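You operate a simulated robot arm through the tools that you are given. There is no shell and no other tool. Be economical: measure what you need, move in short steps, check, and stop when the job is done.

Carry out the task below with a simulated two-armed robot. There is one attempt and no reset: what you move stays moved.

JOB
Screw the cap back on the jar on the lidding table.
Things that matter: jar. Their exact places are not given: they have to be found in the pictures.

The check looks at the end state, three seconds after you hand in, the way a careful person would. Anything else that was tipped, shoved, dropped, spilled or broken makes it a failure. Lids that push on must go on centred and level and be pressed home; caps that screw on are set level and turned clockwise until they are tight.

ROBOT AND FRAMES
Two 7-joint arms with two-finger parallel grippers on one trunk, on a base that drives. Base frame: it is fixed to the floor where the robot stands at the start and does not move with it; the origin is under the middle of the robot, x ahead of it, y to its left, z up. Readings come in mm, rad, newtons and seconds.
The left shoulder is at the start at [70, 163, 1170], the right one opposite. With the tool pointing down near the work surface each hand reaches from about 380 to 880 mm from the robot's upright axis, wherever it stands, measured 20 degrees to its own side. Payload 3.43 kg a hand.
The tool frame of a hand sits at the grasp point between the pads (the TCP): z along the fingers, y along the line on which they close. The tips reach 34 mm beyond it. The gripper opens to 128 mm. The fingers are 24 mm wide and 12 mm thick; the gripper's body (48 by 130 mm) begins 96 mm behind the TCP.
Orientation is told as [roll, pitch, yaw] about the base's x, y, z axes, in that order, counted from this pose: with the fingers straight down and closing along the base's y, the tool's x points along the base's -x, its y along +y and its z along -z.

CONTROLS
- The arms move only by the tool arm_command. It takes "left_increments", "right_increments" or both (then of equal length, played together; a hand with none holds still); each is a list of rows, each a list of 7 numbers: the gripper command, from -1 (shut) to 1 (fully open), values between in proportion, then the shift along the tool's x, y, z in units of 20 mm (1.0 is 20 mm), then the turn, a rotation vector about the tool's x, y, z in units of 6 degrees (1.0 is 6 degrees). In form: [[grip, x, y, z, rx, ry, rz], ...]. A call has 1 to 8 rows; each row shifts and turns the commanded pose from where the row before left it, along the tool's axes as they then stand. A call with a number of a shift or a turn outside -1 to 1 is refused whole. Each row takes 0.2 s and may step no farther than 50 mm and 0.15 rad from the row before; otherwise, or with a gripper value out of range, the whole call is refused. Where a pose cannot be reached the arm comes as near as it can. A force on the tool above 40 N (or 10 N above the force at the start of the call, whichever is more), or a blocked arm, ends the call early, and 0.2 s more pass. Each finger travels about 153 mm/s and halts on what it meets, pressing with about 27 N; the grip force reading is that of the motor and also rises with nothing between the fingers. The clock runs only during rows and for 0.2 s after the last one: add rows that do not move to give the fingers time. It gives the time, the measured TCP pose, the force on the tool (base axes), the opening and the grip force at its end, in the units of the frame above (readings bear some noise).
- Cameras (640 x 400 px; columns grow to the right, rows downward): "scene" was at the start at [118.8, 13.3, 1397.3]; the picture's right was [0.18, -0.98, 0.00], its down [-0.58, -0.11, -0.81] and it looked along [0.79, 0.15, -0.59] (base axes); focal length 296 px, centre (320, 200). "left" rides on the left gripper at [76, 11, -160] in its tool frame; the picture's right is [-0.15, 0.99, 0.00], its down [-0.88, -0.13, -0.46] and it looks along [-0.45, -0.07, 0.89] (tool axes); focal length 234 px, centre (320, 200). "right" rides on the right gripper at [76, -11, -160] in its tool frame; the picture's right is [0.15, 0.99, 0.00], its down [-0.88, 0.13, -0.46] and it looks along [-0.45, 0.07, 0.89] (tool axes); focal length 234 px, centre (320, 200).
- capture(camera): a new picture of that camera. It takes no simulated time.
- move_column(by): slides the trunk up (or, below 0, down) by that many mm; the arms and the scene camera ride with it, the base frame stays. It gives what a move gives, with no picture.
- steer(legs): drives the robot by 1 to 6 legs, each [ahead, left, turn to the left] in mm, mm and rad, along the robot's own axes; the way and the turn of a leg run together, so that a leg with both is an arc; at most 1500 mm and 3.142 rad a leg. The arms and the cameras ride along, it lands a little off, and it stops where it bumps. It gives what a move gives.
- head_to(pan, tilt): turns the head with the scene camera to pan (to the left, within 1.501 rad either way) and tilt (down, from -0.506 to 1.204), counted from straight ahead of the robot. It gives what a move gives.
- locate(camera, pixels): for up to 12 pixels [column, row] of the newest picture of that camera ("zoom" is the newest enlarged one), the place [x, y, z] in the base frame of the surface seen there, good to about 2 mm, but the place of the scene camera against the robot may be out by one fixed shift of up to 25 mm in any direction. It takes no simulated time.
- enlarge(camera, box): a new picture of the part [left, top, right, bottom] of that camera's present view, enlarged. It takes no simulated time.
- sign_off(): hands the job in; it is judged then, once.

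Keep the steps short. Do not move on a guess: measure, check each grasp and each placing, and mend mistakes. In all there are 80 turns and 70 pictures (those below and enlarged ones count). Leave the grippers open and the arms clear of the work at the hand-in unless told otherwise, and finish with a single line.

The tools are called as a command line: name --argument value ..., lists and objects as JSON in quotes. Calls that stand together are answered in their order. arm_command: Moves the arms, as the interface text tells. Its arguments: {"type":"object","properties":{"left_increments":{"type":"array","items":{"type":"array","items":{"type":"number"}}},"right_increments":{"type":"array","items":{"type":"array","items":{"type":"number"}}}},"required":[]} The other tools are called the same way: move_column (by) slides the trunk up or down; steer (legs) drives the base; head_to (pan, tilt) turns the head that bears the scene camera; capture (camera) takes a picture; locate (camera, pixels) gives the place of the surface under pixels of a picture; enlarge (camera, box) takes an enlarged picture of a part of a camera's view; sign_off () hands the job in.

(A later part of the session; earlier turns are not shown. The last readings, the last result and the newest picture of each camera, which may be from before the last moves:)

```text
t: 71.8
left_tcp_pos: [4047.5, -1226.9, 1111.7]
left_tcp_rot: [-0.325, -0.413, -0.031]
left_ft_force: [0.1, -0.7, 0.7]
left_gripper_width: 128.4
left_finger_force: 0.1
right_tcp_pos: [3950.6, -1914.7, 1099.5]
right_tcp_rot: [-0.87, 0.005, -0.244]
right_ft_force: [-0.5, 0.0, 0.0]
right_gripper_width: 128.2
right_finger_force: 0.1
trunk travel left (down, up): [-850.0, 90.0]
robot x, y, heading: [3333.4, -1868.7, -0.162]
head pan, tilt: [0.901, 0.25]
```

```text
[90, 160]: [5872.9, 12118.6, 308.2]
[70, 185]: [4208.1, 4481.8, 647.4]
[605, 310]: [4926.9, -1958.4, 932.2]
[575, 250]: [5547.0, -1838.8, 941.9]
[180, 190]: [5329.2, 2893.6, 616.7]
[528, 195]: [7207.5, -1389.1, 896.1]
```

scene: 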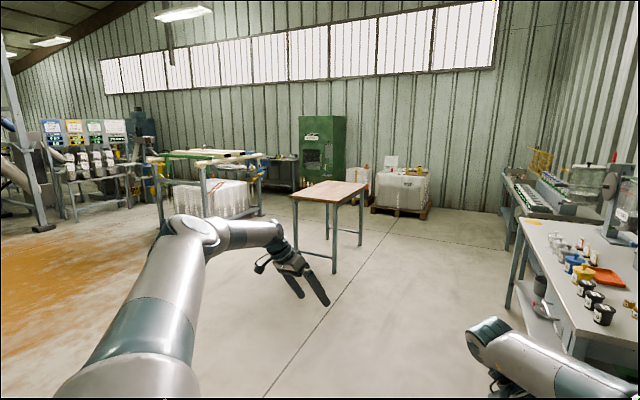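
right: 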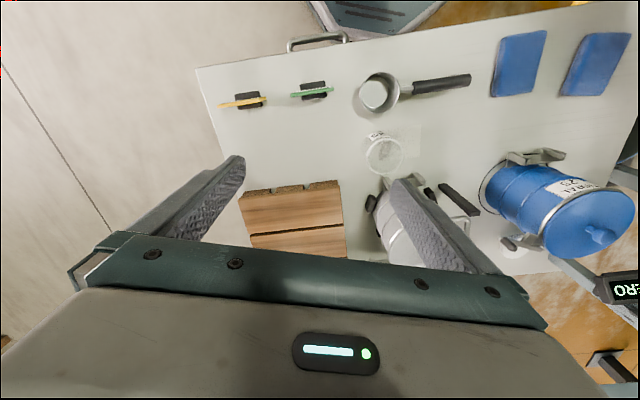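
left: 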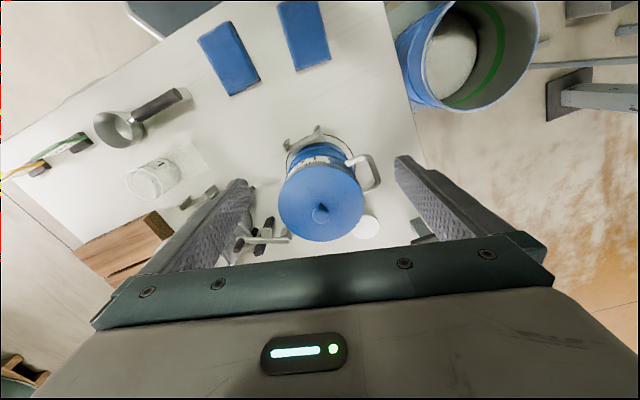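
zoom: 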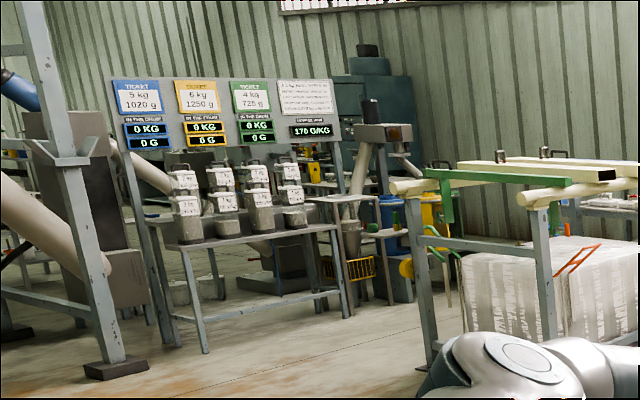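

No cap and jar here. I'll move to the middle of the hall and face left to see the other half.

steer --legs '[[430, 1080, 0], [0, 0, 1.73], [1200, 0, 0]]'

head_to --pan 0.5 --tilt 0.2

capture --camera "scene"

```text
t: 87.5
left_tcp_pos: [3248.9, 944.7, 1110.9]
left_tcp_rot: [-0.326, -0.414, 1.668]
left_ft_force: [-0.1, 0.2, 0.6]
left_gripper_width: 128.2
left_finger_force: 0.0
right_tcp_pos: [3942.7, 934.1, 1100.5]
right_tcp_rot: [-0.874, 0.007, 1.453]
right_ft_force: [-0.5, -1.0, -0.2]
right_gripper_width: 128.1
right_finger_force: 0.0
trunk travel left (down, up): [-850.0, 90.0]
robot x, y, heading: [3978.9, 316.8, 1.538]
head pan, tilt: [0.901, 0.25]
```

```text
t: 88.4
left_tcp_pos: [3249.8, 944.7, 1111.7]
left_tcp_rot: [-0.326, -0.415, 1.666]
left_ft_force: [-0.9, -0.4, 0.1]
left_gripper_width: 127.8
left_finger_force: 0.1
right_tcp_pos: [3943.7, 936.5, 1099.4]
right_tcp_rot: [-0.874, 0.006, 1.454]
right_ft_force: [0.0, 0.6, -0.5]
right_gripper_width: 127.9
right_finger_force: 0.1
trunk travel left (down, up): [-850.0, 90.0]
robot x, y, heading: [3979.0, 317.8, 1.537]
head pan, tilt: [0.499, 0.201]
```

```text
31 pictures are left
```

scene: 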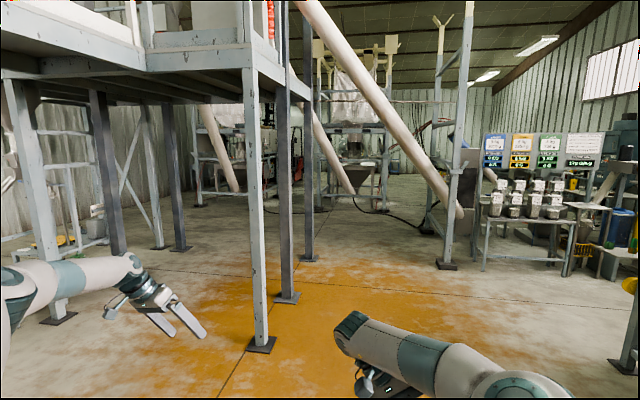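

The hall goes on beyond. I'll measure the way ahead.

locate --camera "scene" --pixels '[[260, 345], [290, 298], [448, 265], [520, 225], [485, 265], [350, 215], [600, 275], [625, 365], [380, 160], [440, 30]]'

enlarge --camera "scene" --box '[150, 60, 470, 260]'

```text
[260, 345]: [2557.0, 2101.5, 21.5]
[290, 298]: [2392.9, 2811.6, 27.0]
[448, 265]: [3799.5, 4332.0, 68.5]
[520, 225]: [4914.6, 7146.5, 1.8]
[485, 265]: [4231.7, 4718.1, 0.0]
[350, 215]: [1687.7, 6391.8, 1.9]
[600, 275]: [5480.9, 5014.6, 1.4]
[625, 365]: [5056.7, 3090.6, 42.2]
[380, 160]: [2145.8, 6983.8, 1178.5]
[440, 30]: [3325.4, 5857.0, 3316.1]
```

```text
2.00 times, centred on (310, 160) of scene
```

zoom: 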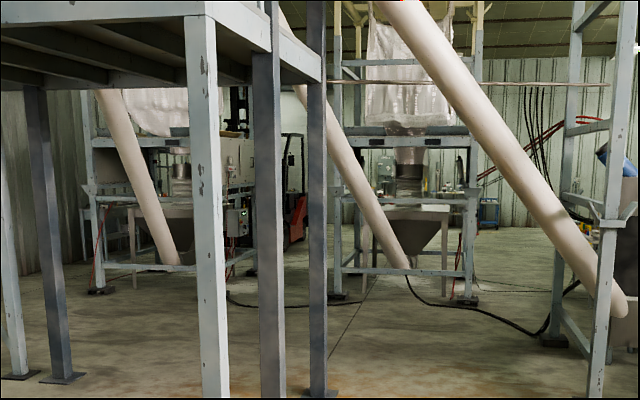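

I'll drive ahead to about y=2700 and look both ways.

steer --legs '[[1400, 0, 0], [1000, 0, 0]]'

head_to --pan -0.55 --tilt 0.2

capture --camera "scene"

head_to --pan 0.6 --tilt 0.2

capture --camera "scene"

```text
t: 100.1
left_tcp_pos: [3321.9, 3322.5, 1112.0]
left_tcp_rot: [-0.327, -0.413, 1.68]
left_ft_force: [-0.1, 0.1, 0.6]
left_gripper_width: 127.9
left_finger_force: 0.1
right_tcp_pos: [4015.2, 3322.8, 1099.8]
right_tcp_rot: [-0.873, 0.005, 1.467]
right_ft_force: [-0.4, 0.9, 0.6]
right_gripper_width: 128.1
right_finger_force: 0.1
trunk travel left (down, up): [-850.0, 90.0]
robot x, y, heading: [4059.3, 2706.0, 1.551]
head pan, tilt: [0.499, 0.201]
```

```text
t: 101.4
left_tcp_pos: [3320.9, 3323.9, 1112.2]
left_tcp_rot: [-0.327, -0.415, 1.682]
left_ft_force: [0.1, -0.3, -0.8]
left_gripper_width: 128.1
left_finger_force: 0.1
right_tcp_pos: [4015.1, 3324.0, 1100.0]
right_tcp_rot: [-0.873, 0.004, 1.466]
right_ft_force: [-0.6, -0.4, 0.4]
right_gripper_width: 127.8
right_finger_force: 0.1
trunk travel left (down, up): [-850.0, 90.0]
robot x, y, heading: [4053.8, 2703.2, 1.548]
head pan, tilt: [-0.55, 0.201]
```

```text
29 pictures are left
```

scene: 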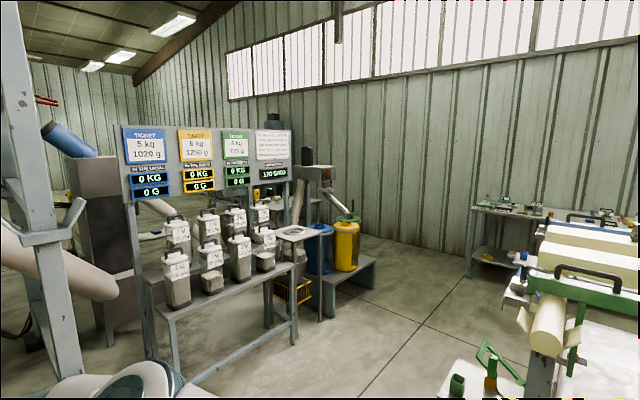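

```text
t: 102.8
left_tcp_pos: [3322.3, 3324.3, 1111.0]
left_tcp_rot: [-0.327, -0.414, 1.68]
left_ft_force: [-0.6, 0.3, -0.6]
left_gripper_width: 127.9
left_finger_force: 0.0
right_tcp_pos: [4015.1, 3324.3, 1100.0]
right_tcp_rot: [-0.873, 0.006, 1.465]
right_ft_force: [-0.1, 0.8, 0.1]
right_gripper_width: 128.1
right_finger_force: 0.1
trunk travel left (down, up): [-850.0, 90.0]
robot x, y, heading: [4057.8, 2705.2, 1.548]
head pan, tilt: [0.6, 0.201]
```

```text
28 pictures are left
```

scene: 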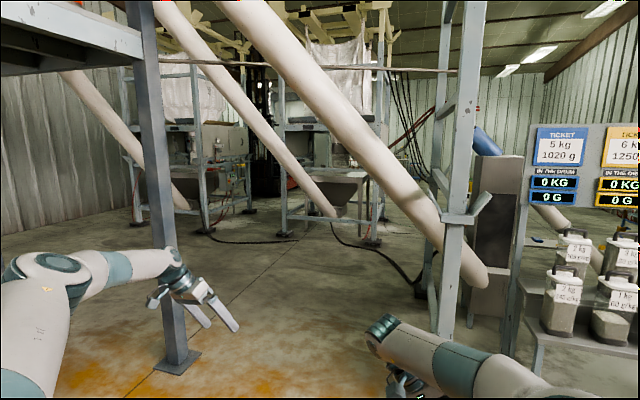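

There may be more tables behind the ticket rack. I'll measure the passages.

locate --camera "scene" --pixels '[[178, 362], [440, 330], [340, 215], [210, 228], [290, 235], [265, 190], [415, 285], [370, 240], [500, 315], [540, 240]]'

enlarge --camera "scene" --box '[180, 80, 480, 260]'

head_to --pan -0.55 --tilt 0.2

enlarge --camera "scene" --box '[100, 150, 400, 338]'

locate --camera "scene" --pixels '[[350, 260], [150, 235], [420, 330], [300, 355], [355, 310], [380, 250], [560, 250]]'

```text
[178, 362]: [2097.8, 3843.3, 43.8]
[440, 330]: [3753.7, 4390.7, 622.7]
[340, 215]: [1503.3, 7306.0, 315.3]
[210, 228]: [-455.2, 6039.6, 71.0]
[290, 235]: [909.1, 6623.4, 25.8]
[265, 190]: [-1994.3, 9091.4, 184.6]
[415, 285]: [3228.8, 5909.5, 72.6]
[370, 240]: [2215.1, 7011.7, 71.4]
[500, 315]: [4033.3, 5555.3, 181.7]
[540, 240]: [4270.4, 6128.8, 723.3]
```

```text
2.13 times, centred on (330, 170) of scene
```

zoom: 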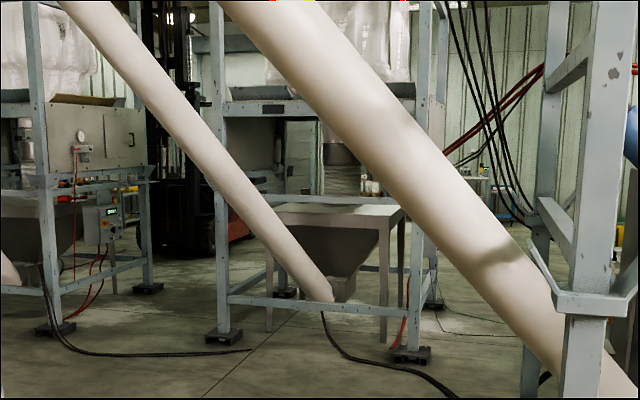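

```text
t: 104.2
left_tcp_pos: [3320.4, 3324.2, 1110.6]
left_tcp_rot: [-0.325, -0.415, 1.68]
left_ft_force: [0.1, 0.1, 0.1]
left_gripper_width: 128.4
left_finger_force: 0.1
right_tcp_pos: [4016.1, 3326.2, 1099.8]
right_tcp_rot: [-0.873, 0.005, 1.468]
right_ft_force: [-0.8, 0.0, -0.7]
right_gripper_width: 128.1
right_finger_force: 0.1
trunk travel left (down, up): [-850.0, 90.0]
robot x, y, heading: [4056.3, 2705.3, 1.55]
head pan, tilt: [-0.55, 0.201]
```

```text
2.13 times, centred on (250, 244) of scene
```

zoom: 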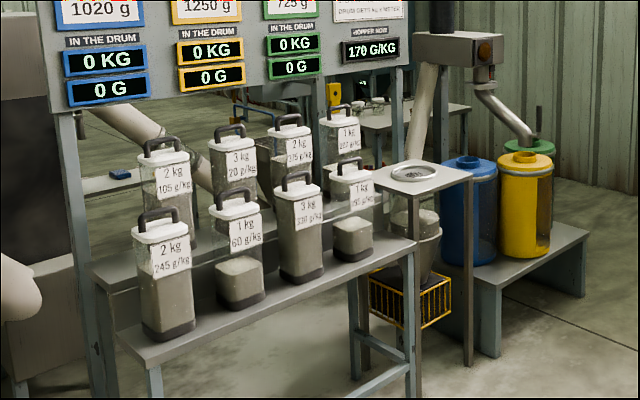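

```text
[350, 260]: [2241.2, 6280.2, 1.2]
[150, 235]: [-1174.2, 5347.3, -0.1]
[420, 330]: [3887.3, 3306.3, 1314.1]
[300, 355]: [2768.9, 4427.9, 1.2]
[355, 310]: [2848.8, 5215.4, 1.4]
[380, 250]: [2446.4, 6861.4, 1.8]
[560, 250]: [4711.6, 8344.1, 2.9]
```

Behind the rack is a table with small white jars. I'll measure the right-hand passage.

capture --camera "scene"

locate --camera "scene" --pixels '[[350, 310], [372, 290], [468, 275], [420, 235], [330, 315], [293, 342], [440, 240], [262, 205], [276, 203], [150, 233], [480, 370], [545, 330]]'

enlarge --camera "scene" --box '[240, 170, 330, 226]'

```text
25 pictures are left
```

scene: 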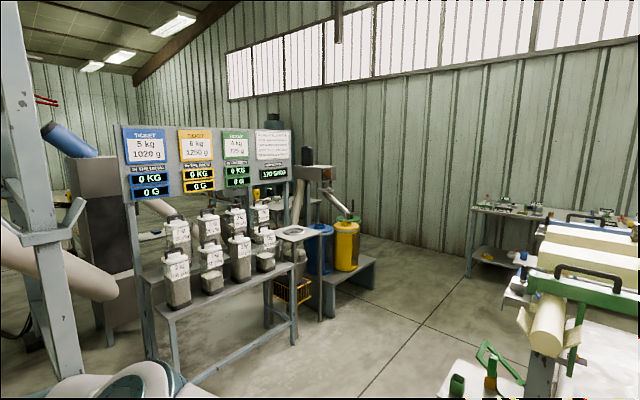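

```text
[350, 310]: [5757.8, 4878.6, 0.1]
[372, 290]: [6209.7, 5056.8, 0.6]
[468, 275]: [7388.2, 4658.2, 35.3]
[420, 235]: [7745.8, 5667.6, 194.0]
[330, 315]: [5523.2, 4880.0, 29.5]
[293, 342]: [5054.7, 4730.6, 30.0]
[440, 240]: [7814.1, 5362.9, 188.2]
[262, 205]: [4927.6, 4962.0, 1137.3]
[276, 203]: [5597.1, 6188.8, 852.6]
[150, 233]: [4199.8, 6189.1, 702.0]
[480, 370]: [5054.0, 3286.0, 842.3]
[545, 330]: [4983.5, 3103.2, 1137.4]
```

```text
7.11 times, centred on (285, 198) of scene
```

zoom: 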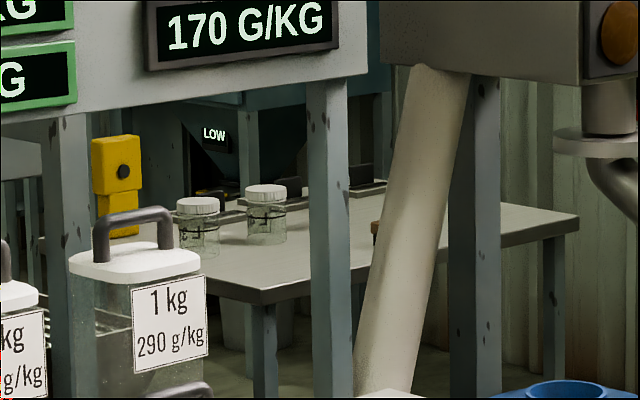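

Found two clear jars with white screw caps on a table at about (5600,6190,850). I'll measure that table.

locate --camera "zoom" --pixels '[[572, 222], [255, 295], [265, 215], [197, 230], [430, 205], [500, 230], [110, 160], [550, 300], [265, 188], [198, 202]]'

locate --camera "scene" --pixels '[[478, 262], [470, 210], [372, 262], [345, 262]]'

```text
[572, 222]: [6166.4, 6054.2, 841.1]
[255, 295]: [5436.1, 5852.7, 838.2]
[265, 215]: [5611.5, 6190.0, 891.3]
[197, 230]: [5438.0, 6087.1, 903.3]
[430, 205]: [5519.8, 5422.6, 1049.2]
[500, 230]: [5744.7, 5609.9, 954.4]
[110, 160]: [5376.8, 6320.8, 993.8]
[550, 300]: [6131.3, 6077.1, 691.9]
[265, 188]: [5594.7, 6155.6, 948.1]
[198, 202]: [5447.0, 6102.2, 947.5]
```

```text
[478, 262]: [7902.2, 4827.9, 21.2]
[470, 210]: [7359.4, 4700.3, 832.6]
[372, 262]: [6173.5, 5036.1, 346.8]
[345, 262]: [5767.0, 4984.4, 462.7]
```

The table lies beyond a narrow passage and both hands have been left crooked by the post. First I'll straighten both hands here in the open, rotation first.

arm_command --left_increments '[[1, 0, 0, 0, -0.358, 0.519, 0.074], [1, 0, 0, 0, -0.358, 0.519, 0.074], [1, 0, 0, 0, -0.358, 0.519, 0.074], [1, 0, 0, 0, -0.358, 0.519, 0.074], [1, 0, 0, 0, -0.358, 0.519, 0.074], [1, 0, 0, 0, -0.358, 0.519, 0.074], [1, 0, 0, 0, -0.358, 0.519, 0.074], [1, 0, 0, 0, -0.358, 0.519, 0.074]]' --right_increments '[[1, 0, 0, 0, -1, -0.05, -0.1], [1, 0, 0, 0, -1, -0.05, -0.1], [1, 0, 0, 0, -1, -0.05, -0.1], [1, 0, 0, 0, -1, -0.05, -0.1], [1, 0, 0, 0, -1, -0.05, -0.1], [1, 0, 0, 0, -1, -0.05, -0.1], [1, 0, 0, 0, -1, -0.05, -0.1], [1, 0, 0, 0, -1, -0.05, -0.1]]'

arm_command --left_increments '[[1, 0.3, -1, -0.6, 0, 0, 0], [1, 0.3, -1, -0.6, 0, 0, 0], [1, 0.3, -1, -0.6, 0, 0, 0], [1, 0.3, -1, -0.6, 0, 0, 0], [1, 0.3, -1, -0.6, 0, 0, 0], [1, 0.3, -1, -0.6, 0, 0, 0], [1, 0.3, -1, -0.6, 0, 0, 0], [1, 0.3, -1, -0.6, 0, 0, 0]]' --right_increments '[[1, 0.4, -0.8, -0.8, -0.34, 0, 0], [1, 0.4, -0.8, -0.8, 0, 0, 0], [1, 0.4, -0.8, -0.8, 0, 0, 0], [1, 0.4, -0.8, -0.8, 0, 0, 0], [1, 0.4, -0.8, -0.8, 0, 0, 0], [1, 0.4, -0.8, -0.8, 0, 0, 0], [1, 0.4, -0.8, -0.8, 0, 0, 0], [1, 0.4, -0.8, -0.8, 0, 0, 0]]'

```text
t: 106.0
left_tcp_pos: [3323.4, 3325.3, 1112.5]
left_tcp_rot: [0.009, 0.008, 1.55]
left_ft_force: [-0.5, -0.6, 0.3]
left_gripper_width: 127.9
left_finger_force: 0.0
right_tcp_pos: [4016.8, 3324.8, 1099.7]
right_tcp_rot: [-0.031, 0.006, 1.557]
right_ft_force: [0.8, -0.2, 0.0]
right_gripper_width: 127.9
right_finger_force: 0.0
trunk travel left (down, up): [-850.0, 90.0]
robot x, y, heading: [4057.3, 2706.2, 1.547]
head pan, tilt: [-0.55, 0.201]
```

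```text
t: 107.8
left_tcp_pos: [3482.5, 3270.2, 1209.5]
left_tcp_rot: [0.009, 0.004, 1.549]
left_ft_force: [0.8, -0.1, -1.1]
left_gripper_width: 127.9
left_finger_force: 0.0
right_tcp_pos: [4143.2, 3257.3, 1228.4]
right_tcp_rot: [0.002, 0.003, 1.557]
right_ft_force: [0.0, 0.1, -0.1]
right_gripper_width: 127.8
right_finger_force: 0.0
trunk travel left (down, up): [-850.0, 90.0]
robot x, y, heading: [4059.2, 2704.5, 1.552]
head pan, tilt: [-0.55, 0.201]
```

Hands are straight now. I'll bring them further in.

arm_command --left_increments '[[1, 0.3, -1, -0.4, 0, 0, 0], [1, 0.3, -1, -0.4, 0, 0, 0], [1, 0.3, -1, -0.4, 0, 0, 0], [1, 0.3, -1, -0.4, 0, 0, 0], [1, 0.3, -1, -0.4, 0, 0, 0], [1, 0.3, -1, -0.4, 0, 0, 0], [1, 0.3, -1, -0.4, 0, 0, 0], [1, 0.3, -1, -0.4, 0, 0, 0]]' --right_increments '[[1, 0.4, -0.5, -0.4, 0, 0, 0], [1, 0.4, -0.5, -0.4, 0, 0, 0], [1, 0.4, -0.5, -0.4, 0, 0, 0], [1, 0.4, -0.5, -0.4, 0, 0, 0], [1, 0.4, -0.5, -0.4, 0, 0, 0], [1, 0.4, -0.5, -0.4, 0, 0, 0], [1, 0.4, -0.5, -0.4, 0, 0, 0], [1, 0.4, -0.5, -0.4, 0, 0, 0]]'

arm_command --left_increments '[[1, 0.3, -1, -0.4, 0, 0, 0], [1, 0.3, -1, -0.4, 0, 0, 0], [1, 0.3, -1, -0.4, 0, 0, 0], [1, 0.3, -1, -0.4, 0, 0, 0], [1, 0.3, -1, 0, 0, 0, 0], [1, 0.3, -1, 0, 0, 0, 0], [1, 0, 0, 0, 0, 0, 0]]'

steer --legs '[[0, 0, -1.55]]'

head_to --pan 0.4 --tilt 0.35

capture --camera "scene"

```text
t: 109.6
left_tcp_pos: [3642.1, 3221.3, 1270.4]
left_tcp_rot: [0.005, 0.004, 1.553]
left_ft_force: [-0.1, 0.4, -0.6]
left_gripper_width: 128.0
left_finger_force: 0.0
right_tcp_pos: [4223.4, 3193.3, 1292.9]
right_tcp_rot: [0.002, 0.005, 1.558]
right_ft_force: [-0.6, 0.0, 0.2]
right_gripper_width: 127.8
right_finger_force: 0.0
trunk travel left (down, up): [-850.0, 90.0]
robot x, y, heading: [4060.2, 2705.1, 1.553]
head pan, tilt: [-0.55, 0.201]
```

```text
t: 111.2
left_tcp_pos: [3758.2, 3182.4, 1301.1]
left_tcp_rot: [0.005, 0.004, 1.549]
left_ft_force: [-0.2, 0.0, -0.5]
left_gripper_width: 127.8
left_finger_force: 0.1
right_tcp_pos: [4220.2, 3195.0, 1293.4]
right_tcp_rot: [0.002, 0.004, 1.557]
right_ft_force: [0.7, 0.2, -1.1]
right_gripper_width: 128.0
right_finger_force: 0.1
trunk travel left (down, up): [-850.0, 90.0]
robot x, y, heading: [4059.7, 2705.4, 1.548]
head pan, tilt: [-0.55, 0.201]
```

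```text
t: 115.3
left_tcp_pos: [4523.8, 3025.5, 1300.0]
left_tcp_rot: [0.005, 0.006, 0.019]
left_ft_force: [-1.2, 0.3, 0.0]
left_gripper_width: 127.9
left_finger_force: 0.0
right_tcp_pos: [4553.0, 2564.2, 1292.2]
right_tcp_rot: [0.002, 0.004, 0.027]
right_ft_force: [-0.2, -0.5, 0.6]
right_gripper_width: 128.1
right_finger_force: 0.1
trunk travel left (down, up): [-850.0, 90.0]
robot x, y, heading: [4058.6, 2708.2, 0.022]
head pan, tilt: [-0.55, 0.201]
```

```text
t: 116.5
left_tcp_pos: [4522.8, 3026.5, 1301.5]
left_tcp_rot: [0.007, 0.006, 0.017]
left_ft_force: [-0.3, -0.3, 0.6]
left_gripper_width: 128.2
left_finger_force: 0.0
right_tcp_pos: [4553.4, 2564.3, 1293.0]
right_tcp_rot: [0.001, 0.006, 0.028]
right_ft_force: [0.1, 0.4, -0.2]
right_gripper_width: 127.9
right_finger_force: 0.1
trunk travel left (down, up): [-850.0, 90.0]
robot x, y, heading: [4057.8, 2706.0, 0.022]
head pan, tilt: [0.4, 0.351]
```

```text
23 pictures are left
```

scene: 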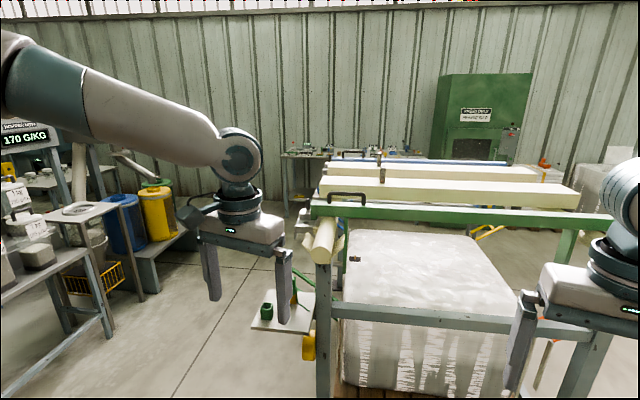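

The aisle is clear. I'll go left to y≈3950, ahead to x≈6800, then turn left.

steer --legs '[[0, 1250, -0.022], [1400, 0, 0], [1350, 0, 0], [0, 0, 1.57]]'

head_to --pan 0.4 --tilt 0.3

capture --camera "scene"

```text
t: 139.6
left_tcp_pos: [6522.0, 4387.8, 1301.6]
left_tcp_rot: [0.007, 0.005, 1.563]
left_ft_force: [0.4, -1.1, 0.5]
left_gripper_width: 128.0
left_finger_force: 0.0
right_tcp_pos: [6986.6, 4405.9, 1292.6]
right_tcp_rot: [0.003, 0.006, 1.57]
right_ft_force: [-0.4, -0.6, -0.9]
right_gripper_width: 128.0
right_finger_force: 0.0
trunk travel left (down, up): [-850.0, 90.0]
robot x, y, heading: [6834.7, 3915.8, 1.565]
head pan, tilt: [0.4, 0.351]
```

```text
t: 140.3
left_tcp_pos: [6522.9, 4387.5, 1301.4]
left_tcp_rot: [0.007, 0.005, 1.561]
left_ft_force: [0.1, -0.1, 0.3]
left_gripper_width: 127.9
left_finger_force: 0.1
right_tcp_pos: [6984.9, 4405.8, 1292.4]
right_tcp_rot: [0.004, 0.006, 1.569]
right_ft_force: [-0.4, -0.7, 0.5]
right_gripper_width: 128.0
right_finger_force: 0.1
trunk travel left (down, up): [-850.0, 90.0]
robot x, y, heading: [6831.3, 3916.3, 1.558]
head pan, tilt: [0.4, 0.3]
```

```text
22 pictures are left
```

scene: 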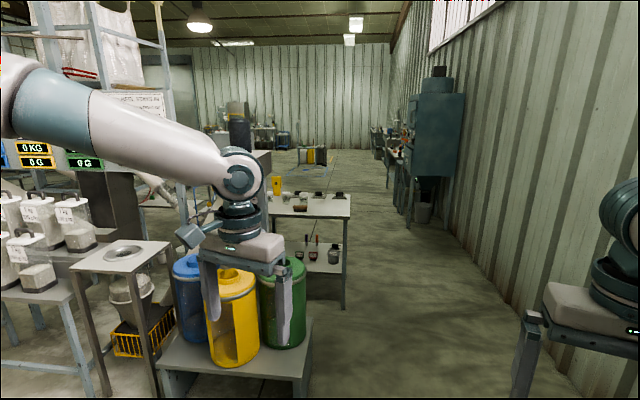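

enlarge --camera "scene" --box '[250, 160, 370, 280]'

locate --camera "scene" --pixels '[[349, 196], [347, 214], [272, 214], [310, 345], [345, 305], [410, 225], [312, 400], [440, 220], [320, 163], [300, 163]]'

enlarge --camera "scene" --box '[200, 90, 440, 190]'

```text
3.33 times, centred on (310, 220) of scene
```

zoom: 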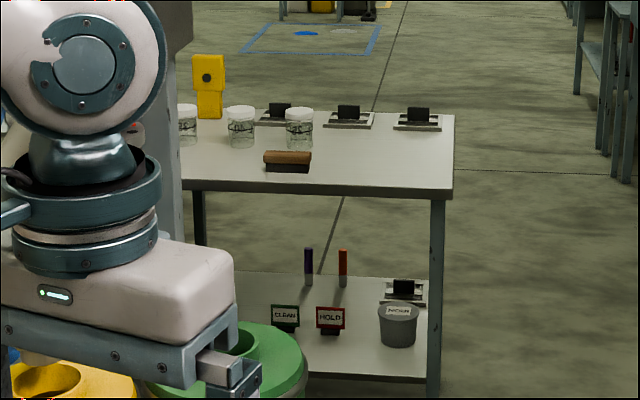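

```text
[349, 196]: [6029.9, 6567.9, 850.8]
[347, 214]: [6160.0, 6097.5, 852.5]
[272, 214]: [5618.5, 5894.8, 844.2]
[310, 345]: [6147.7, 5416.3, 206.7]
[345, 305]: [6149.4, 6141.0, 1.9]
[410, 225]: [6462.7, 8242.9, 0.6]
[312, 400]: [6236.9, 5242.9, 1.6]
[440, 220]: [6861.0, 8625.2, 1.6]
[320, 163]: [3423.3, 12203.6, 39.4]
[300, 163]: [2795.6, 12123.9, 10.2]
```

```text
2.67 times, centred on (320, 140) of scene
```

zoom: 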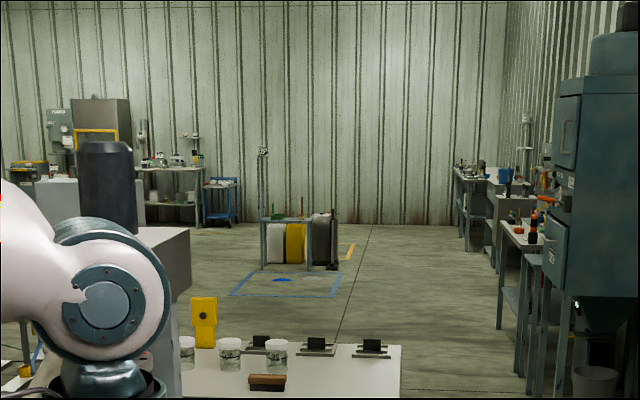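

This table has three jars, which look capped, and there are more benches on the far walls. I'll go closer and inspect.

steer --legs '[[1300, -100, 0.26]]'

head_to --pan 0.75 --tilt 0.45

capture --camera "scene"

head_to --pan 0.0 --tilt 0.1

enlarge --camera "scene" --box '[120, 100, 440, 300]'

```text
t: 146.9
left_tcp_pos: [6348.2, 5621.3, 1301.6]
left_tcp_rot: [0.006, 0.006, 1.82]
left_ft_force: [0.7, -0.1, 0.3]
left_gripper_width: 128.0
left_finger_force: 0.1
right_tcp_pos: [6792.6, 5756.3, 1294.1]
right_tcp_rot: [0.002, 0.005, 1.829]
right_ft_force: [-0.1, 0.1, -0.3]
right_gripper_width: 128.2
right_finger_force: 0.0
trunk travel left (down, up): [-850.0, 90.0]
robot x, y, heading: [6766.8, 5243.1, 1.821]
head pan, tilt: [0.4, 0.3]
```

```text
t: 147.8
left_tcp_pos: [6349.8, 5622.1, 1300.7]
left_tcp_rot: [0.007, 0.006, 1.822]
left_ft_force: [-0.2, -0.3, -0.1]
left_gripper_width: 128.1
left_finger_force: 0.1
right_tcp_pos: [6792.6, 5756.8, 1293.0]
right_tcp_rot: [0.002, 0.004, 1.828]
right_ft_force: [0.0, 0.3, -0.5]
right_gripper_width: 127.7
right_finger_force: 0.0
trunk travel left (down, up): [-850.0, 90.0]
robot x, y, heading: [6768.1, 5243.1, 1.821]
head pan, tilt: [0.75, 0.45]
```

```text
19 pictures are left
```

scene: 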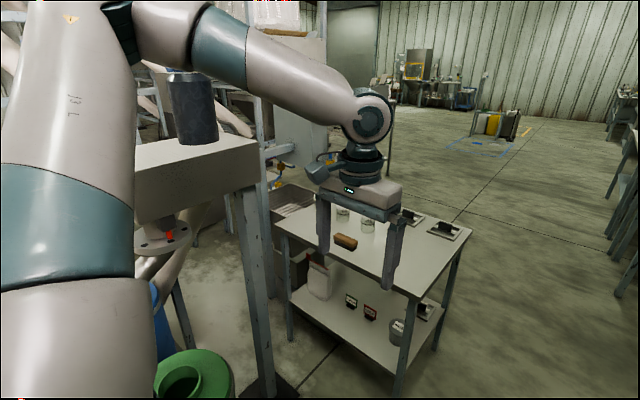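

```text
t: 148.9
left_tcp_pos: [6348.8, 5620.7, 1301.4]
left_tcp_rot: [0.007, 0.005, 1.821]
left_ft_force: [0.3, -0.1, 0.1]
left_gripper_width: 128.0
left_finger_force: 0.0
right_tcp_pos: [6791.7, 5756.5, 1292.8]
right_tcp_rot: [0.002, 0.006, 1.83]
right_ft_force: [0.4, 0.4, 0.5]
right_gripper_width: 128.1
right_finger_force: 0.1
trunk travel left (down, up): [-850.0, 90.0]
robot x, y, heading: [6766.2, 5239.3, 1.823]
head pan, tilt: [0.0, 0.099]
```

```text
2.00 times, centred on (280, 200) of scene
```

zoom: 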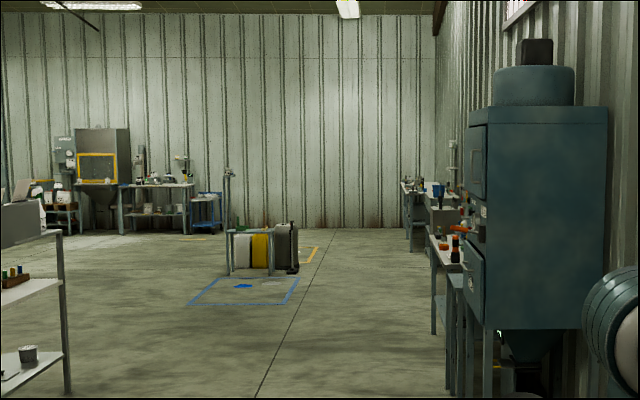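

I'll zoom further on the far benches from here.

enlarge --camera "scene" --box '[120, 160, 248, 220]'

enlarge --camera "scene" --box '[310, 165, 374, 245]'

locate --camera "zoom" --pixels '[[320, 100], [320, 200], [400, 250], [250, 300], [450, 300]]'

```text
5.00 times, centred on (184, 190) of scene
```

zoom: 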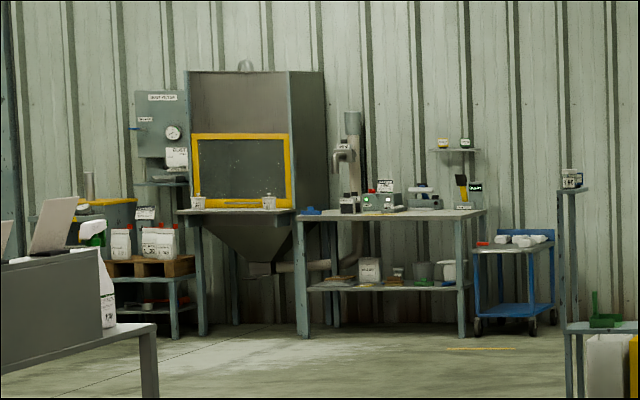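

```text
5.00 times, centred on (342, 205) of scene
```

zoom: 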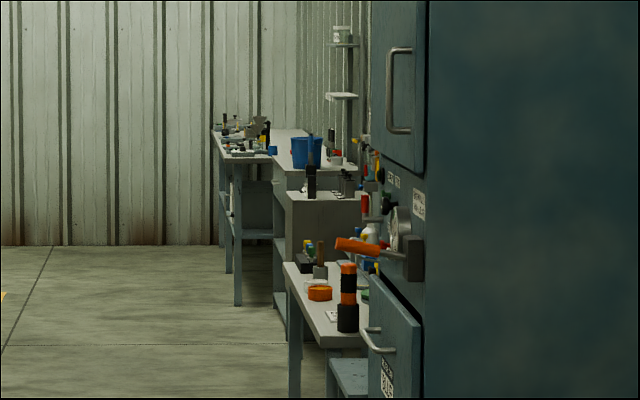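

```text
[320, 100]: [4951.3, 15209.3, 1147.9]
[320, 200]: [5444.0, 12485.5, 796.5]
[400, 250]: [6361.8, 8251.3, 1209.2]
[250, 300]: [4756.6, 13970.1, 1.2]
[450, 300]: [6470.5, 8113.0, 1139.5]
```

Nothing decisive yet. I'll drive past this table into the far half of the hall and look round there.

steer --legs '[[1266, -131, 0], [517, 0, 0], [1082, 602, 0]]'

head_to --pan 1.2 --tilt 0.2

capture --camera "scene"

head_to --pan -0.5 --tilt 0.25

capture --camera "scene"

```text
t: 163.7
left_tcp_pos: [5177.7, 8254.0, 1302.1]
left_tcp_rot: [0.006, 0.007, 1.828]
left_ft_force: [0.3, 0.4, -0.4]
left_gripper_width: 127.8
left_finger_force: 0.0
right_tcp_pos: [5619.3, 8392.5, 1293.9]
right_tcp_rot: [0.003, 0.004, 1.84]
right_ft_force: [0.5, 0.6, -0.7]
right_gripper_width: 128.0
right_finger_force: 0.1
trunk travel left (down, up): [-850.0, 90.0]
robot x, y, heading: [5595.0, 7881.1, 1.831]
head pan, tilt: [0.0, 0.099]
```

```text
t: 165.1
left_tcp_pos: [5176.8, 8254.4, 1301.1]
left_tcp_rot: [0.006, 0.004, 1.831]
left_ft_force: [0.0, 0.5, 0.0]
left_gripper_width: 127.9
left_finger_force: 0.1
right_tcp_pos: [5618.6, 8393.5, 1292.7]
right_tcp_rot: [0.001, 0.004, 1.84]
right_ft_force: [0.9, 0.2, 0.0]
right_gripper_width: 128.0
right_finger_force: 0.1
trunk travel left (down, up): [-850.0, 90.0]
robot x, y, heading: [5599.8, 7878.3, 1.827]
head pan, tilt: [1.201, 0.201]
```

```text
15 pictures are left
```

scene: 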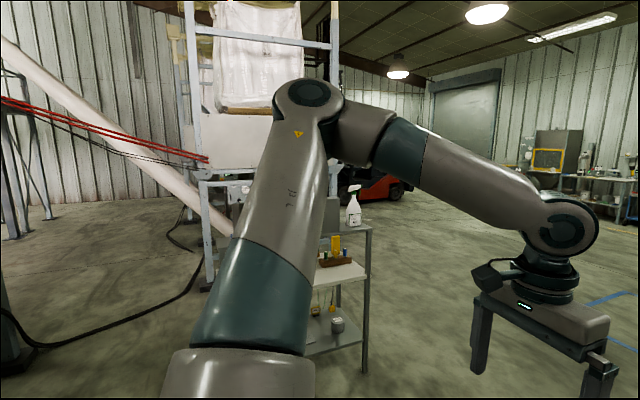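

```text
t: 166.8
left_tcp_pos: [5177.6, 8253.2, 1301.1]
left_tcp_rot: [0.008, 0.005, 1.831]
left_ft_force: [0.2, -0.2, 0.0]
left_gripper_width: 128.2
left_finger_force: 0.2
right_tcp_pos: [5618.8, 8394.0, 1294.2]
right_tcp_rot: [0.001, 0.007, 1.838]
right_ft_force: [0.2, 0.2, -0.3]
right_gripper_width: 128.0
right_finger_force: 0.0
trunk travel left (down, up): [-850.0, 90.0]
robot x, y, heading: [5599.4, 7876.3, 1.828]
head pan, tilt: [-0.499, 0.25]
```

```text
14 pictures are left
```

scene: 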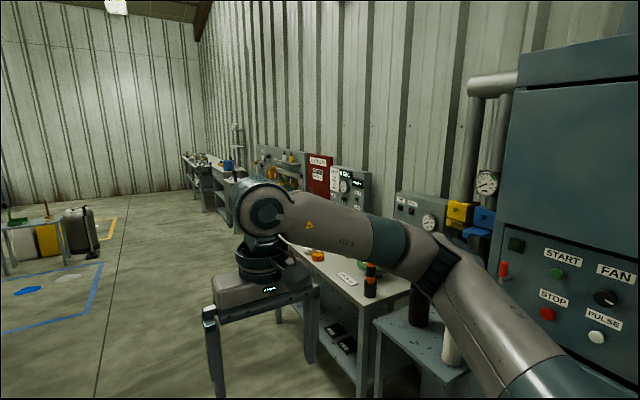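

The remaining benches are on the far wall, with lab gear, jars on a shelf and a cart. I'll drive there through the open floor, left of the taped zone.

steer --legs '[[1450, 0, 0], [0, 0, 1.0], [1400, 0, 0], [1000, 0, 0], [0, 0, -0.7]]'

head_to --pan 0.1 --tilt 0.15

capture --camera "scene"

```text
t: 189.9
left_tcp_pos: [2453.2, 10358.0, 1301.0]
left_tcp_rot: [0.004, 0.007, 2.108]
left_ft_force: [0.0, 0.1, -0.3]
left_gripper_width: 128.1
left_finger_force: 0.1
right_tcp_pos: [2842.5, 10610.7, 1292.5]
right_tcp_rot: [0.001, 0.006, 2.112]
right_ft_force: [0.0, 0.4, -0.1]
right_gripper_width: 127.9
right_finger_force: 0.0
trunk travel left (down, up): [-850.0, 90.0]
robot x, y, heading: [2960.0, 10109.4, 2.098]
head pan, tilt: [-0.499, 0.25]
```

```text
t: 190.9
left_tcp_pos: [2453.6, 10357.6, 1300.3]
left_tcp_rot: [0.007, 0.005, 2.105]
left_ft_force: [0.9, -0.4, -1.4]
left_gripper_width: 128.1
left_finger_force: 0.2
right_tcp_pos: [2842.7, 10610.5, 1292.7]
right_tcp_rot: [0.002, 0.005, 2.113]
right_ft_force: [0.1, 0.7, 0.3]
right_gripper_width: 128.0
right_finger_force: 0.0
trunk travel left (down, up): [-850.0, 90.0]
robot x, y, heading: [2960.1, 10112.5, 2.104]
head pan, tilt: [0.099, 0.15]
```

```text
13 pictures are left
```

scene: 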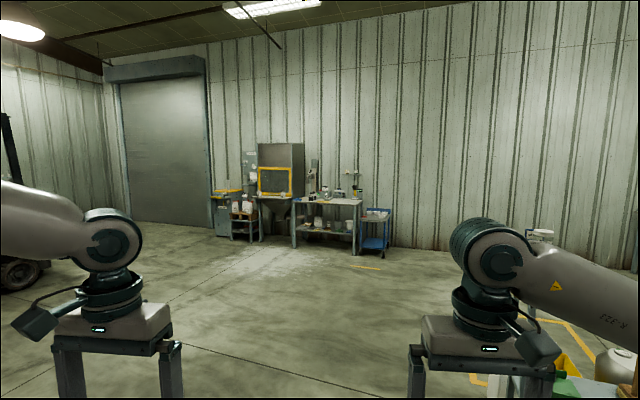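

enlarge --camera "scene" --box '[205, 155, 400, 260]'

locate --camera "scene" --pixels '[[330, 198], [275, 197], [245, 212], [378, 214], [220, 195], [296, 245], [545, 233]]'

```text
3.28 times, centred on (302, 208) of scene
```

zoom: 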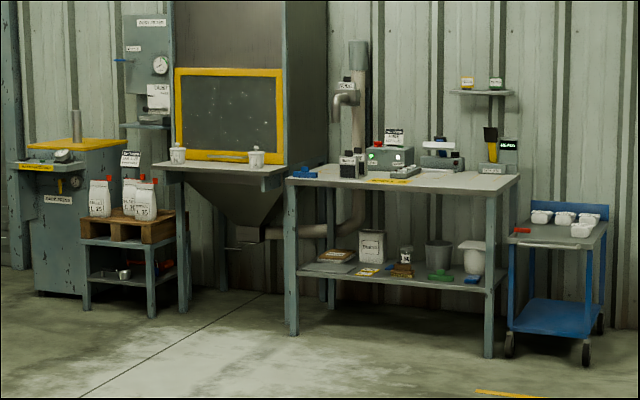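

```text
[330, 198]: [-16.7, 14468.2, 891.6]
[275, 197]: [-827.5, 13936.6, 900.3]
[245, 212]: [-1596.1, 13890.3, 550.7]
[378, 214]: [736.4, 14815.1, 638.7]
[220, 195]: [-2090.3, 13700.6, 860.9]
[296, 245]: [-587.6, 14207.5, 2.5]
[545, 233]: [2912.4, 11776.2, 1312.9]
```

This is a drying and lab bench with bottles, not lidding. Next I'll turn to view the benches along the right wall.

steer --legs '[[0, 0, -1.7]]'

head_to --pan 0.1 --tilt 0.12

capture --camera "scene"

```text
t: 195.4
left_tcp_pos: [3281.1, 10575.3, 1301.2]
left_tcp_rot: [0.006, 0.005, 0.385]
left_ft_force: [-0.1, 0.7, 1.3]
left_gripper_width: 128.1
left_finger_force: 0.1
right_tcp_pos: [3472.9, 10154.8, 1294.1]
right_tcp_rot: [0.003, 0.004, 0.396]
right_ft_force: [-0.2, -0.1, -0.1]
right_gripper_width: 127.9
right_finger_force: 0.0
trunk travel left (down, up): [-850.0, 90.0]
robot x, y, heading: [2963.8, 10111.6, 0.392]
head pan, tilt: [0.099, 0.15]
```

```text
t: 196.1
left_tcp_pos: [3280.1, 10575.5, 1300.0]
left_tcp_rot: [0.006, 0.004, 0.386]
left_ft_force: [-0.1, 0.2, 0.8]
left_gripper_width: 127.9
left_finger_force: 0.1
right_tcp_pos: [3473.8, 10154.6, 1293.1]
right_tcp_rot: [0.002, 0.006, 0.395]
right_ft_force: [0.4, -0.4, -0.4]
right_gripper_width: 128.2
right_finger_force: 0.1
trunk travel left (down, up): [-850.0, 90.0]
robot x, y, heading: [2957.4, 10109.6, 0.384]
head pan, tilt: [0.099, 0.12]
```

```text
11 pictures are left
```

scene: 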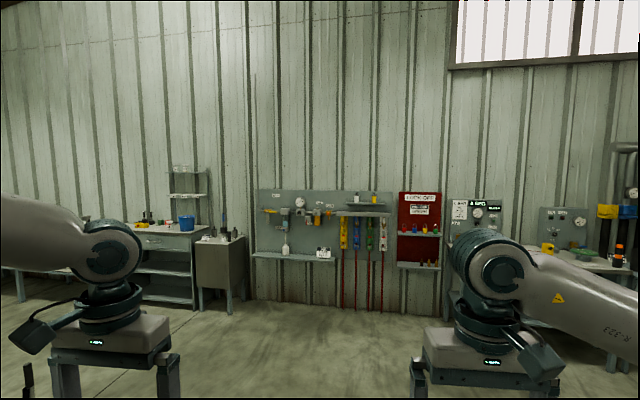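

enlarge --camera "scene" --box '[525, 190, 640, 290]'

enlarge --camera "scene" --box '[100, 155, 260, 300]'

```text
4.00 times, centred on (582, 240) of scene
```

zoom: 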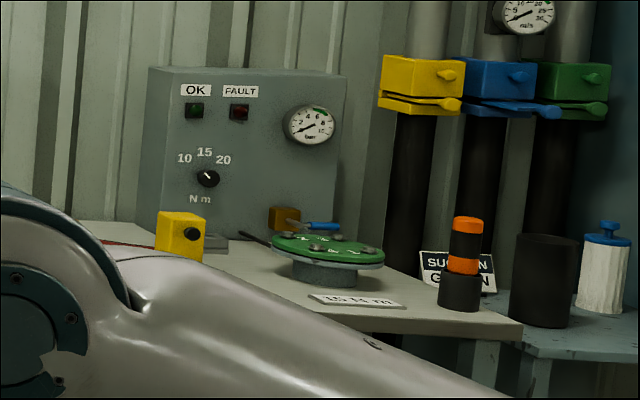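

```text
2.76 times, centred on (180, 228) of scene
```

zoom: 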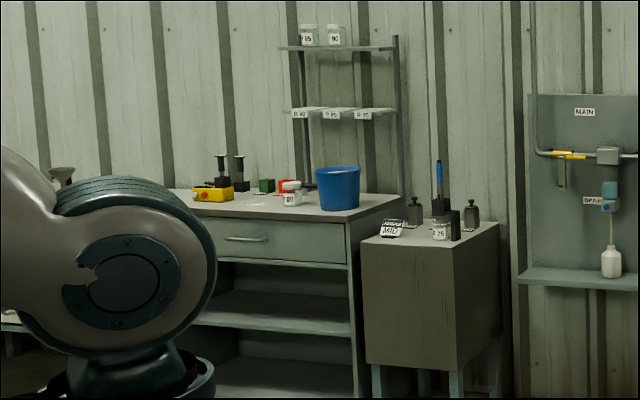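

A labelled jar with a white cap sits on the bench with the rack (zoom 290,195), and another jar on the cabinet. I'll locate them and drive closer.

locate --camera "zoom" --pixels '[[292, 200], [292, 187], [440, 231], [355, 215], [350, 228], [190, 210], [370, 245], [308, 40], [480, 240], [258, 205]]'

```text
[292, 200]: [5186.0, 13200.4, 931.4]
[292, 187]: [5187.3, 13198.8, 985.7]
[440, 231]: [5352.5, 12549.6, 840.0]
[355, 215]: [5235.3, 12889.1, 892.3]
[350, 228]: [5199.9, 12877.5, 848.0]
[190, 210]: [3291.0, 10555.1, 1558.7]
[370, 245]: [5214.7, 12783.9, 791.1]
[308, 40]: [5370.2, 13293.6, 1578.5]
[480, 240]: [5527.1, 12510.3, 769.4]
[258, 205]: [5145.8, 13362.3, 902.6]
```

I'll drive round the taped zone toward that bench, stopping about 0.8 m away.

steer --legs '[[770, -156, 0], [770, -156, 0], [370, 1037, 0], [300, 900, -0.12]]'

head_to --pan 0.35 --tilt 0.45

capture --camera "scene"

```text
t: 213.9
left_tcp_pos: [4789.2, 12886.0, 1301.9]
left_tcp_rot: [0.008, 0.004, 0.268]
left_ft_force: [0.2, 0.4, -0.2]
left_gripper_width: 128.1
left_finger_force: 0.1
right_tcp_pos: [4931.7, 12446.2, 1292.2]
right_tcp_rot: [0.001, 0.006, 0.273]
right_ft_force: [0.1, 0.1, 0.7]
right_gripper_width: 127.9
right_finger_force: 0.1
trunk travel left (down, up): [-850.0, 90.0]
robot x, y, heading: [4416.1, 12466.3, 0.272]
head pan, tilt: [0.099, 0.12]
```

```text
t: 214.7
left_tcp_pos: [4787.9, 12888.2, 1300.6]
left_tcp_rot: [0.005, 0.005, 0.269]
left_ft_force: [0.0, -0.3, 0.1]
left_gripper_width: 127.9
left_finger_force: 0.0
right_tcp_pos: [4931.1, 12447.4, 1293.1]
right_tcp_rot: [0.002, 0.005, 0.274]
right_ft_force: [-0.4, 0.1, 0.6]
right_gripper_width: 128.1
right_finger_force: 0.1
trunk travel left (down, up): [-850.0, 90.0]
robot x, y, heading: [4417.1, 12462.7, 0.269]
head pan, tilt: [0.351, 0.45]
```

```text
8 pictures are left
```

scene: 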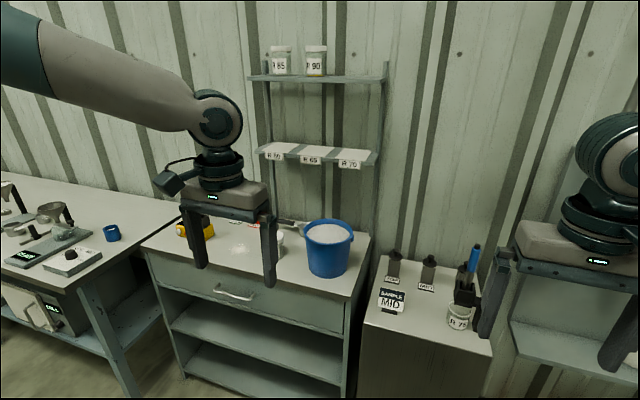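

The left finger hides the bench jar. I'll raise and draw back the left hand, then enlarge the region.

arm_command --left_increments '[[1, 0, 1, -0.6, 0, 0, 0], [1, 0, 1, -0.6, 0, 0, 0], [1, 0, 1, -0.6, 0, 0, 0], [1, 0, 1, -0.6, 0, 0, 0], [1, 0, 1, -0.6, 0, 0, 0], [1, 0, 1, -0.6, 0, 0, 0], [1, 0, 1, -0.6, 0, 0, 0], [1, 0, 1, -0.6, 0, 0, 0]]'

enlarge --camera "scene" --box '[225, 200, 495, 350]'

```text
t: 216.5
left_tcp_pos: [4746.2, 13043.7, 1398.8]
left_tcp_rot: [0.006, 0.005, 0.268]
left_ft_force: [0.2, 0.7, -0.2]
left_gripper_width: 128.1
left_finger_force: 0.1
right_tcp_pos: [4930.4, 12447.8, 1293.6]
right_tcp_rot: [0.001, 0.006, 0.274]
right_ft_force: [-0.2, -0.6, 0.3]
right_gripper_width: 127.8
right_finger_force: 0.0
trunk travel left (down, up): [-850.0, 90.0]
robot x, y, heading: [4420.5, 12463.6, 0.271]
head pan, tilt: [0.351, 0.45]
```

```text
2.37 times, centred on (360, 275) of scene
```

zoom: 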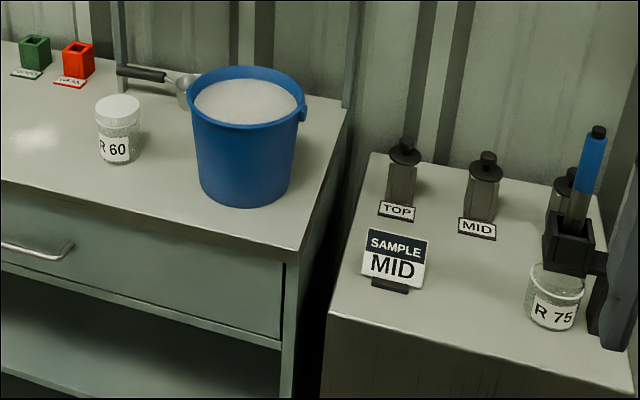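

R 60 is capped, and no loose cap lies here. The next bench to the left has a clamp, a blue ring or cap and a small vessel, so I'll enlarge that.

enlarge --camera "scene" --box '[0, 170, 190, 300]'

locate --camera "scene" --pixels '[[112, 233], [65, 232], [70, 255], [150, 235], [80, 290], [130, 205], [20, 260], [50, 212]]'

```text
3.08 times, centred on (95, 235) of scene
```

zoom: 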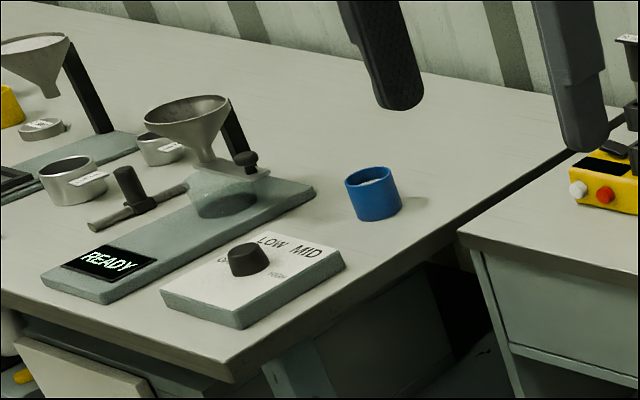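

```text
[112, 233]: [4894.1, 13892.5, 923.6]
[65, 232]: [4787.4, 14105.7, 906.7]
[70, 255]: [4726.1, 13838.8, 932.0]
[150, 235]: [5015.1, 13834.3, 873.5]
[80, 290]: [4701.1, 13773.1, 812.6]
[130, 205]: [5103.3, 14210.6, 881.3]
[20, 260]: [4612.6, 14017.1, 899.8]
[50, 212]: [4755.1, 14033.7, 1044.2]
```

The jar R 75 on the cabinet looks open and my right finger hides the spot beside it. I'll lift the right hand aside and enlarge once.

arm_command --right_increments '[[1, 0.5, -1, -0.8, 0, 0, 0], [1, 0.5, -1, -0.8, 0, 0, 0], [1, 0.5, -1, -0.8, 0, 0, 0], [1, 0.5, -1, -0.8, 0, 0, 0], [1, 0.5, -1, -0.8, 0, 0, 0], [1, 0.5, -1, -0.8, 0, 0, 0], [1, 0.5, -1, -0.8, 0, 0, 0], [1, 0.5, -1, -0.8, 0, 0, 0]]'

enlarge --camera "scene" --box '[350, 230, 560, 370]'

```text
t: 218.3
left_tcp_pos: [4744.7, 13042.2, 1398.5]
left_tcp_rot: [0.007, 0.003, 0.267]
left_ft_force: [-0.6, 0.0, 0.0]
left_gripper_width: 128.1
left_finger_force: 0.0
right_tcp_pos: [4896.0, 12271.1, 1421.5]
right_tcp_rot: [0.001, 0.006, 0.275]
right_ft_force: [-0.2, 0.0, 0.0]
right_gripper_width: 127.9
right_finger_force: 0.1
trunk travel left (down, up): [-850.0, 90.0]
robot x, y, heading: [4416.6, 12464.4, 0.268]
head pan, tilt: [0.351, 0.45]
```

```text
2.86 times, centred on (455, 300) of scene
```

zoom: 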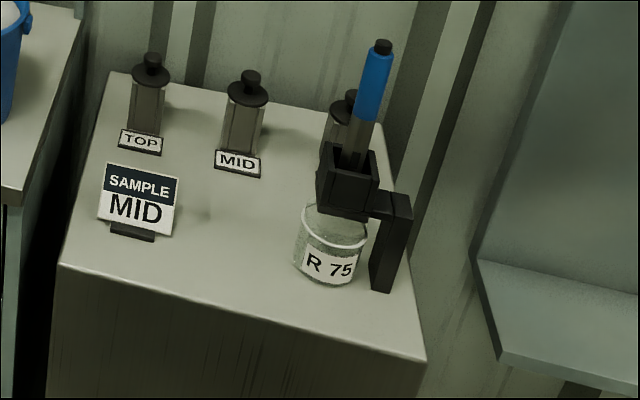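

No cap here either. The start table is the one at z≈780, and I recall a white disc behind the blue drum in the first left-hand picture (365,228). I'll drive back the way I came.

steer --legs '[[0, 0, -1.57], [1033, -138, 0], [1033, -138, 0], [1311, 53, 0], [1311, 53, 0], [1121, 677, 0]]'

```text
t: 251.0
left_tcp_pos: [6967.1, 6643.9, 1399.7]
left_tcp_rot: [0.007, 0.003, -1.319]
left_ft_force: [-0.4, 0.2, 0.0]
left_gripper_width: 127.5
left_finger_force: 0.1
right_tcp_pos: [6192.6, 6504.3, 1421.9]
right_tcp_rot: [0.001, 0.006, -1.311]
right_ft_force: [0.3, -1.0, -0.2]
right_gripper_width: 128.2
right_finger_force: 0.0
trunk travel left (down, up): [-850.0, 90.0]
robot x, y, heading: [6393.7, 6979.2, -1.319]
head pan, tilt: [0.351, 0.45]
```

Now past the jar table's side. Continuing back through the passage.

steer --legs '[[611, 55, 0], [764, -42, 0], [764, -42, 0], [907, -285, 0], [0, 0, -1.82], [1300, 0, 0]]'

```text
t: 276.7
left_tcp_pos: [5015.9, 3607.9, 1400.0]
left_tcp_rot: [0.008, 0.004, 3.092]
left_ft_force: [0.1, -0.8, -0.6]
left_gripper_width: 128.0
left_finger_force: 0.1
right_tcp_pos: [5109.8, 4390.2, 1422.6]
right_tcp_rot: [0.002, 0.004, 3.102]
right_ft_force: [-0.2, -0.7, 0.4]
right_gripper_width: 128.0
right_finger_force: 0.1
trunk travel left (down, up): [-850.0, 90.0]
robot x, y, heading: [5507.0, 4057.9, 3.088]
head pan, tilt: [0.351, 0.45]
```

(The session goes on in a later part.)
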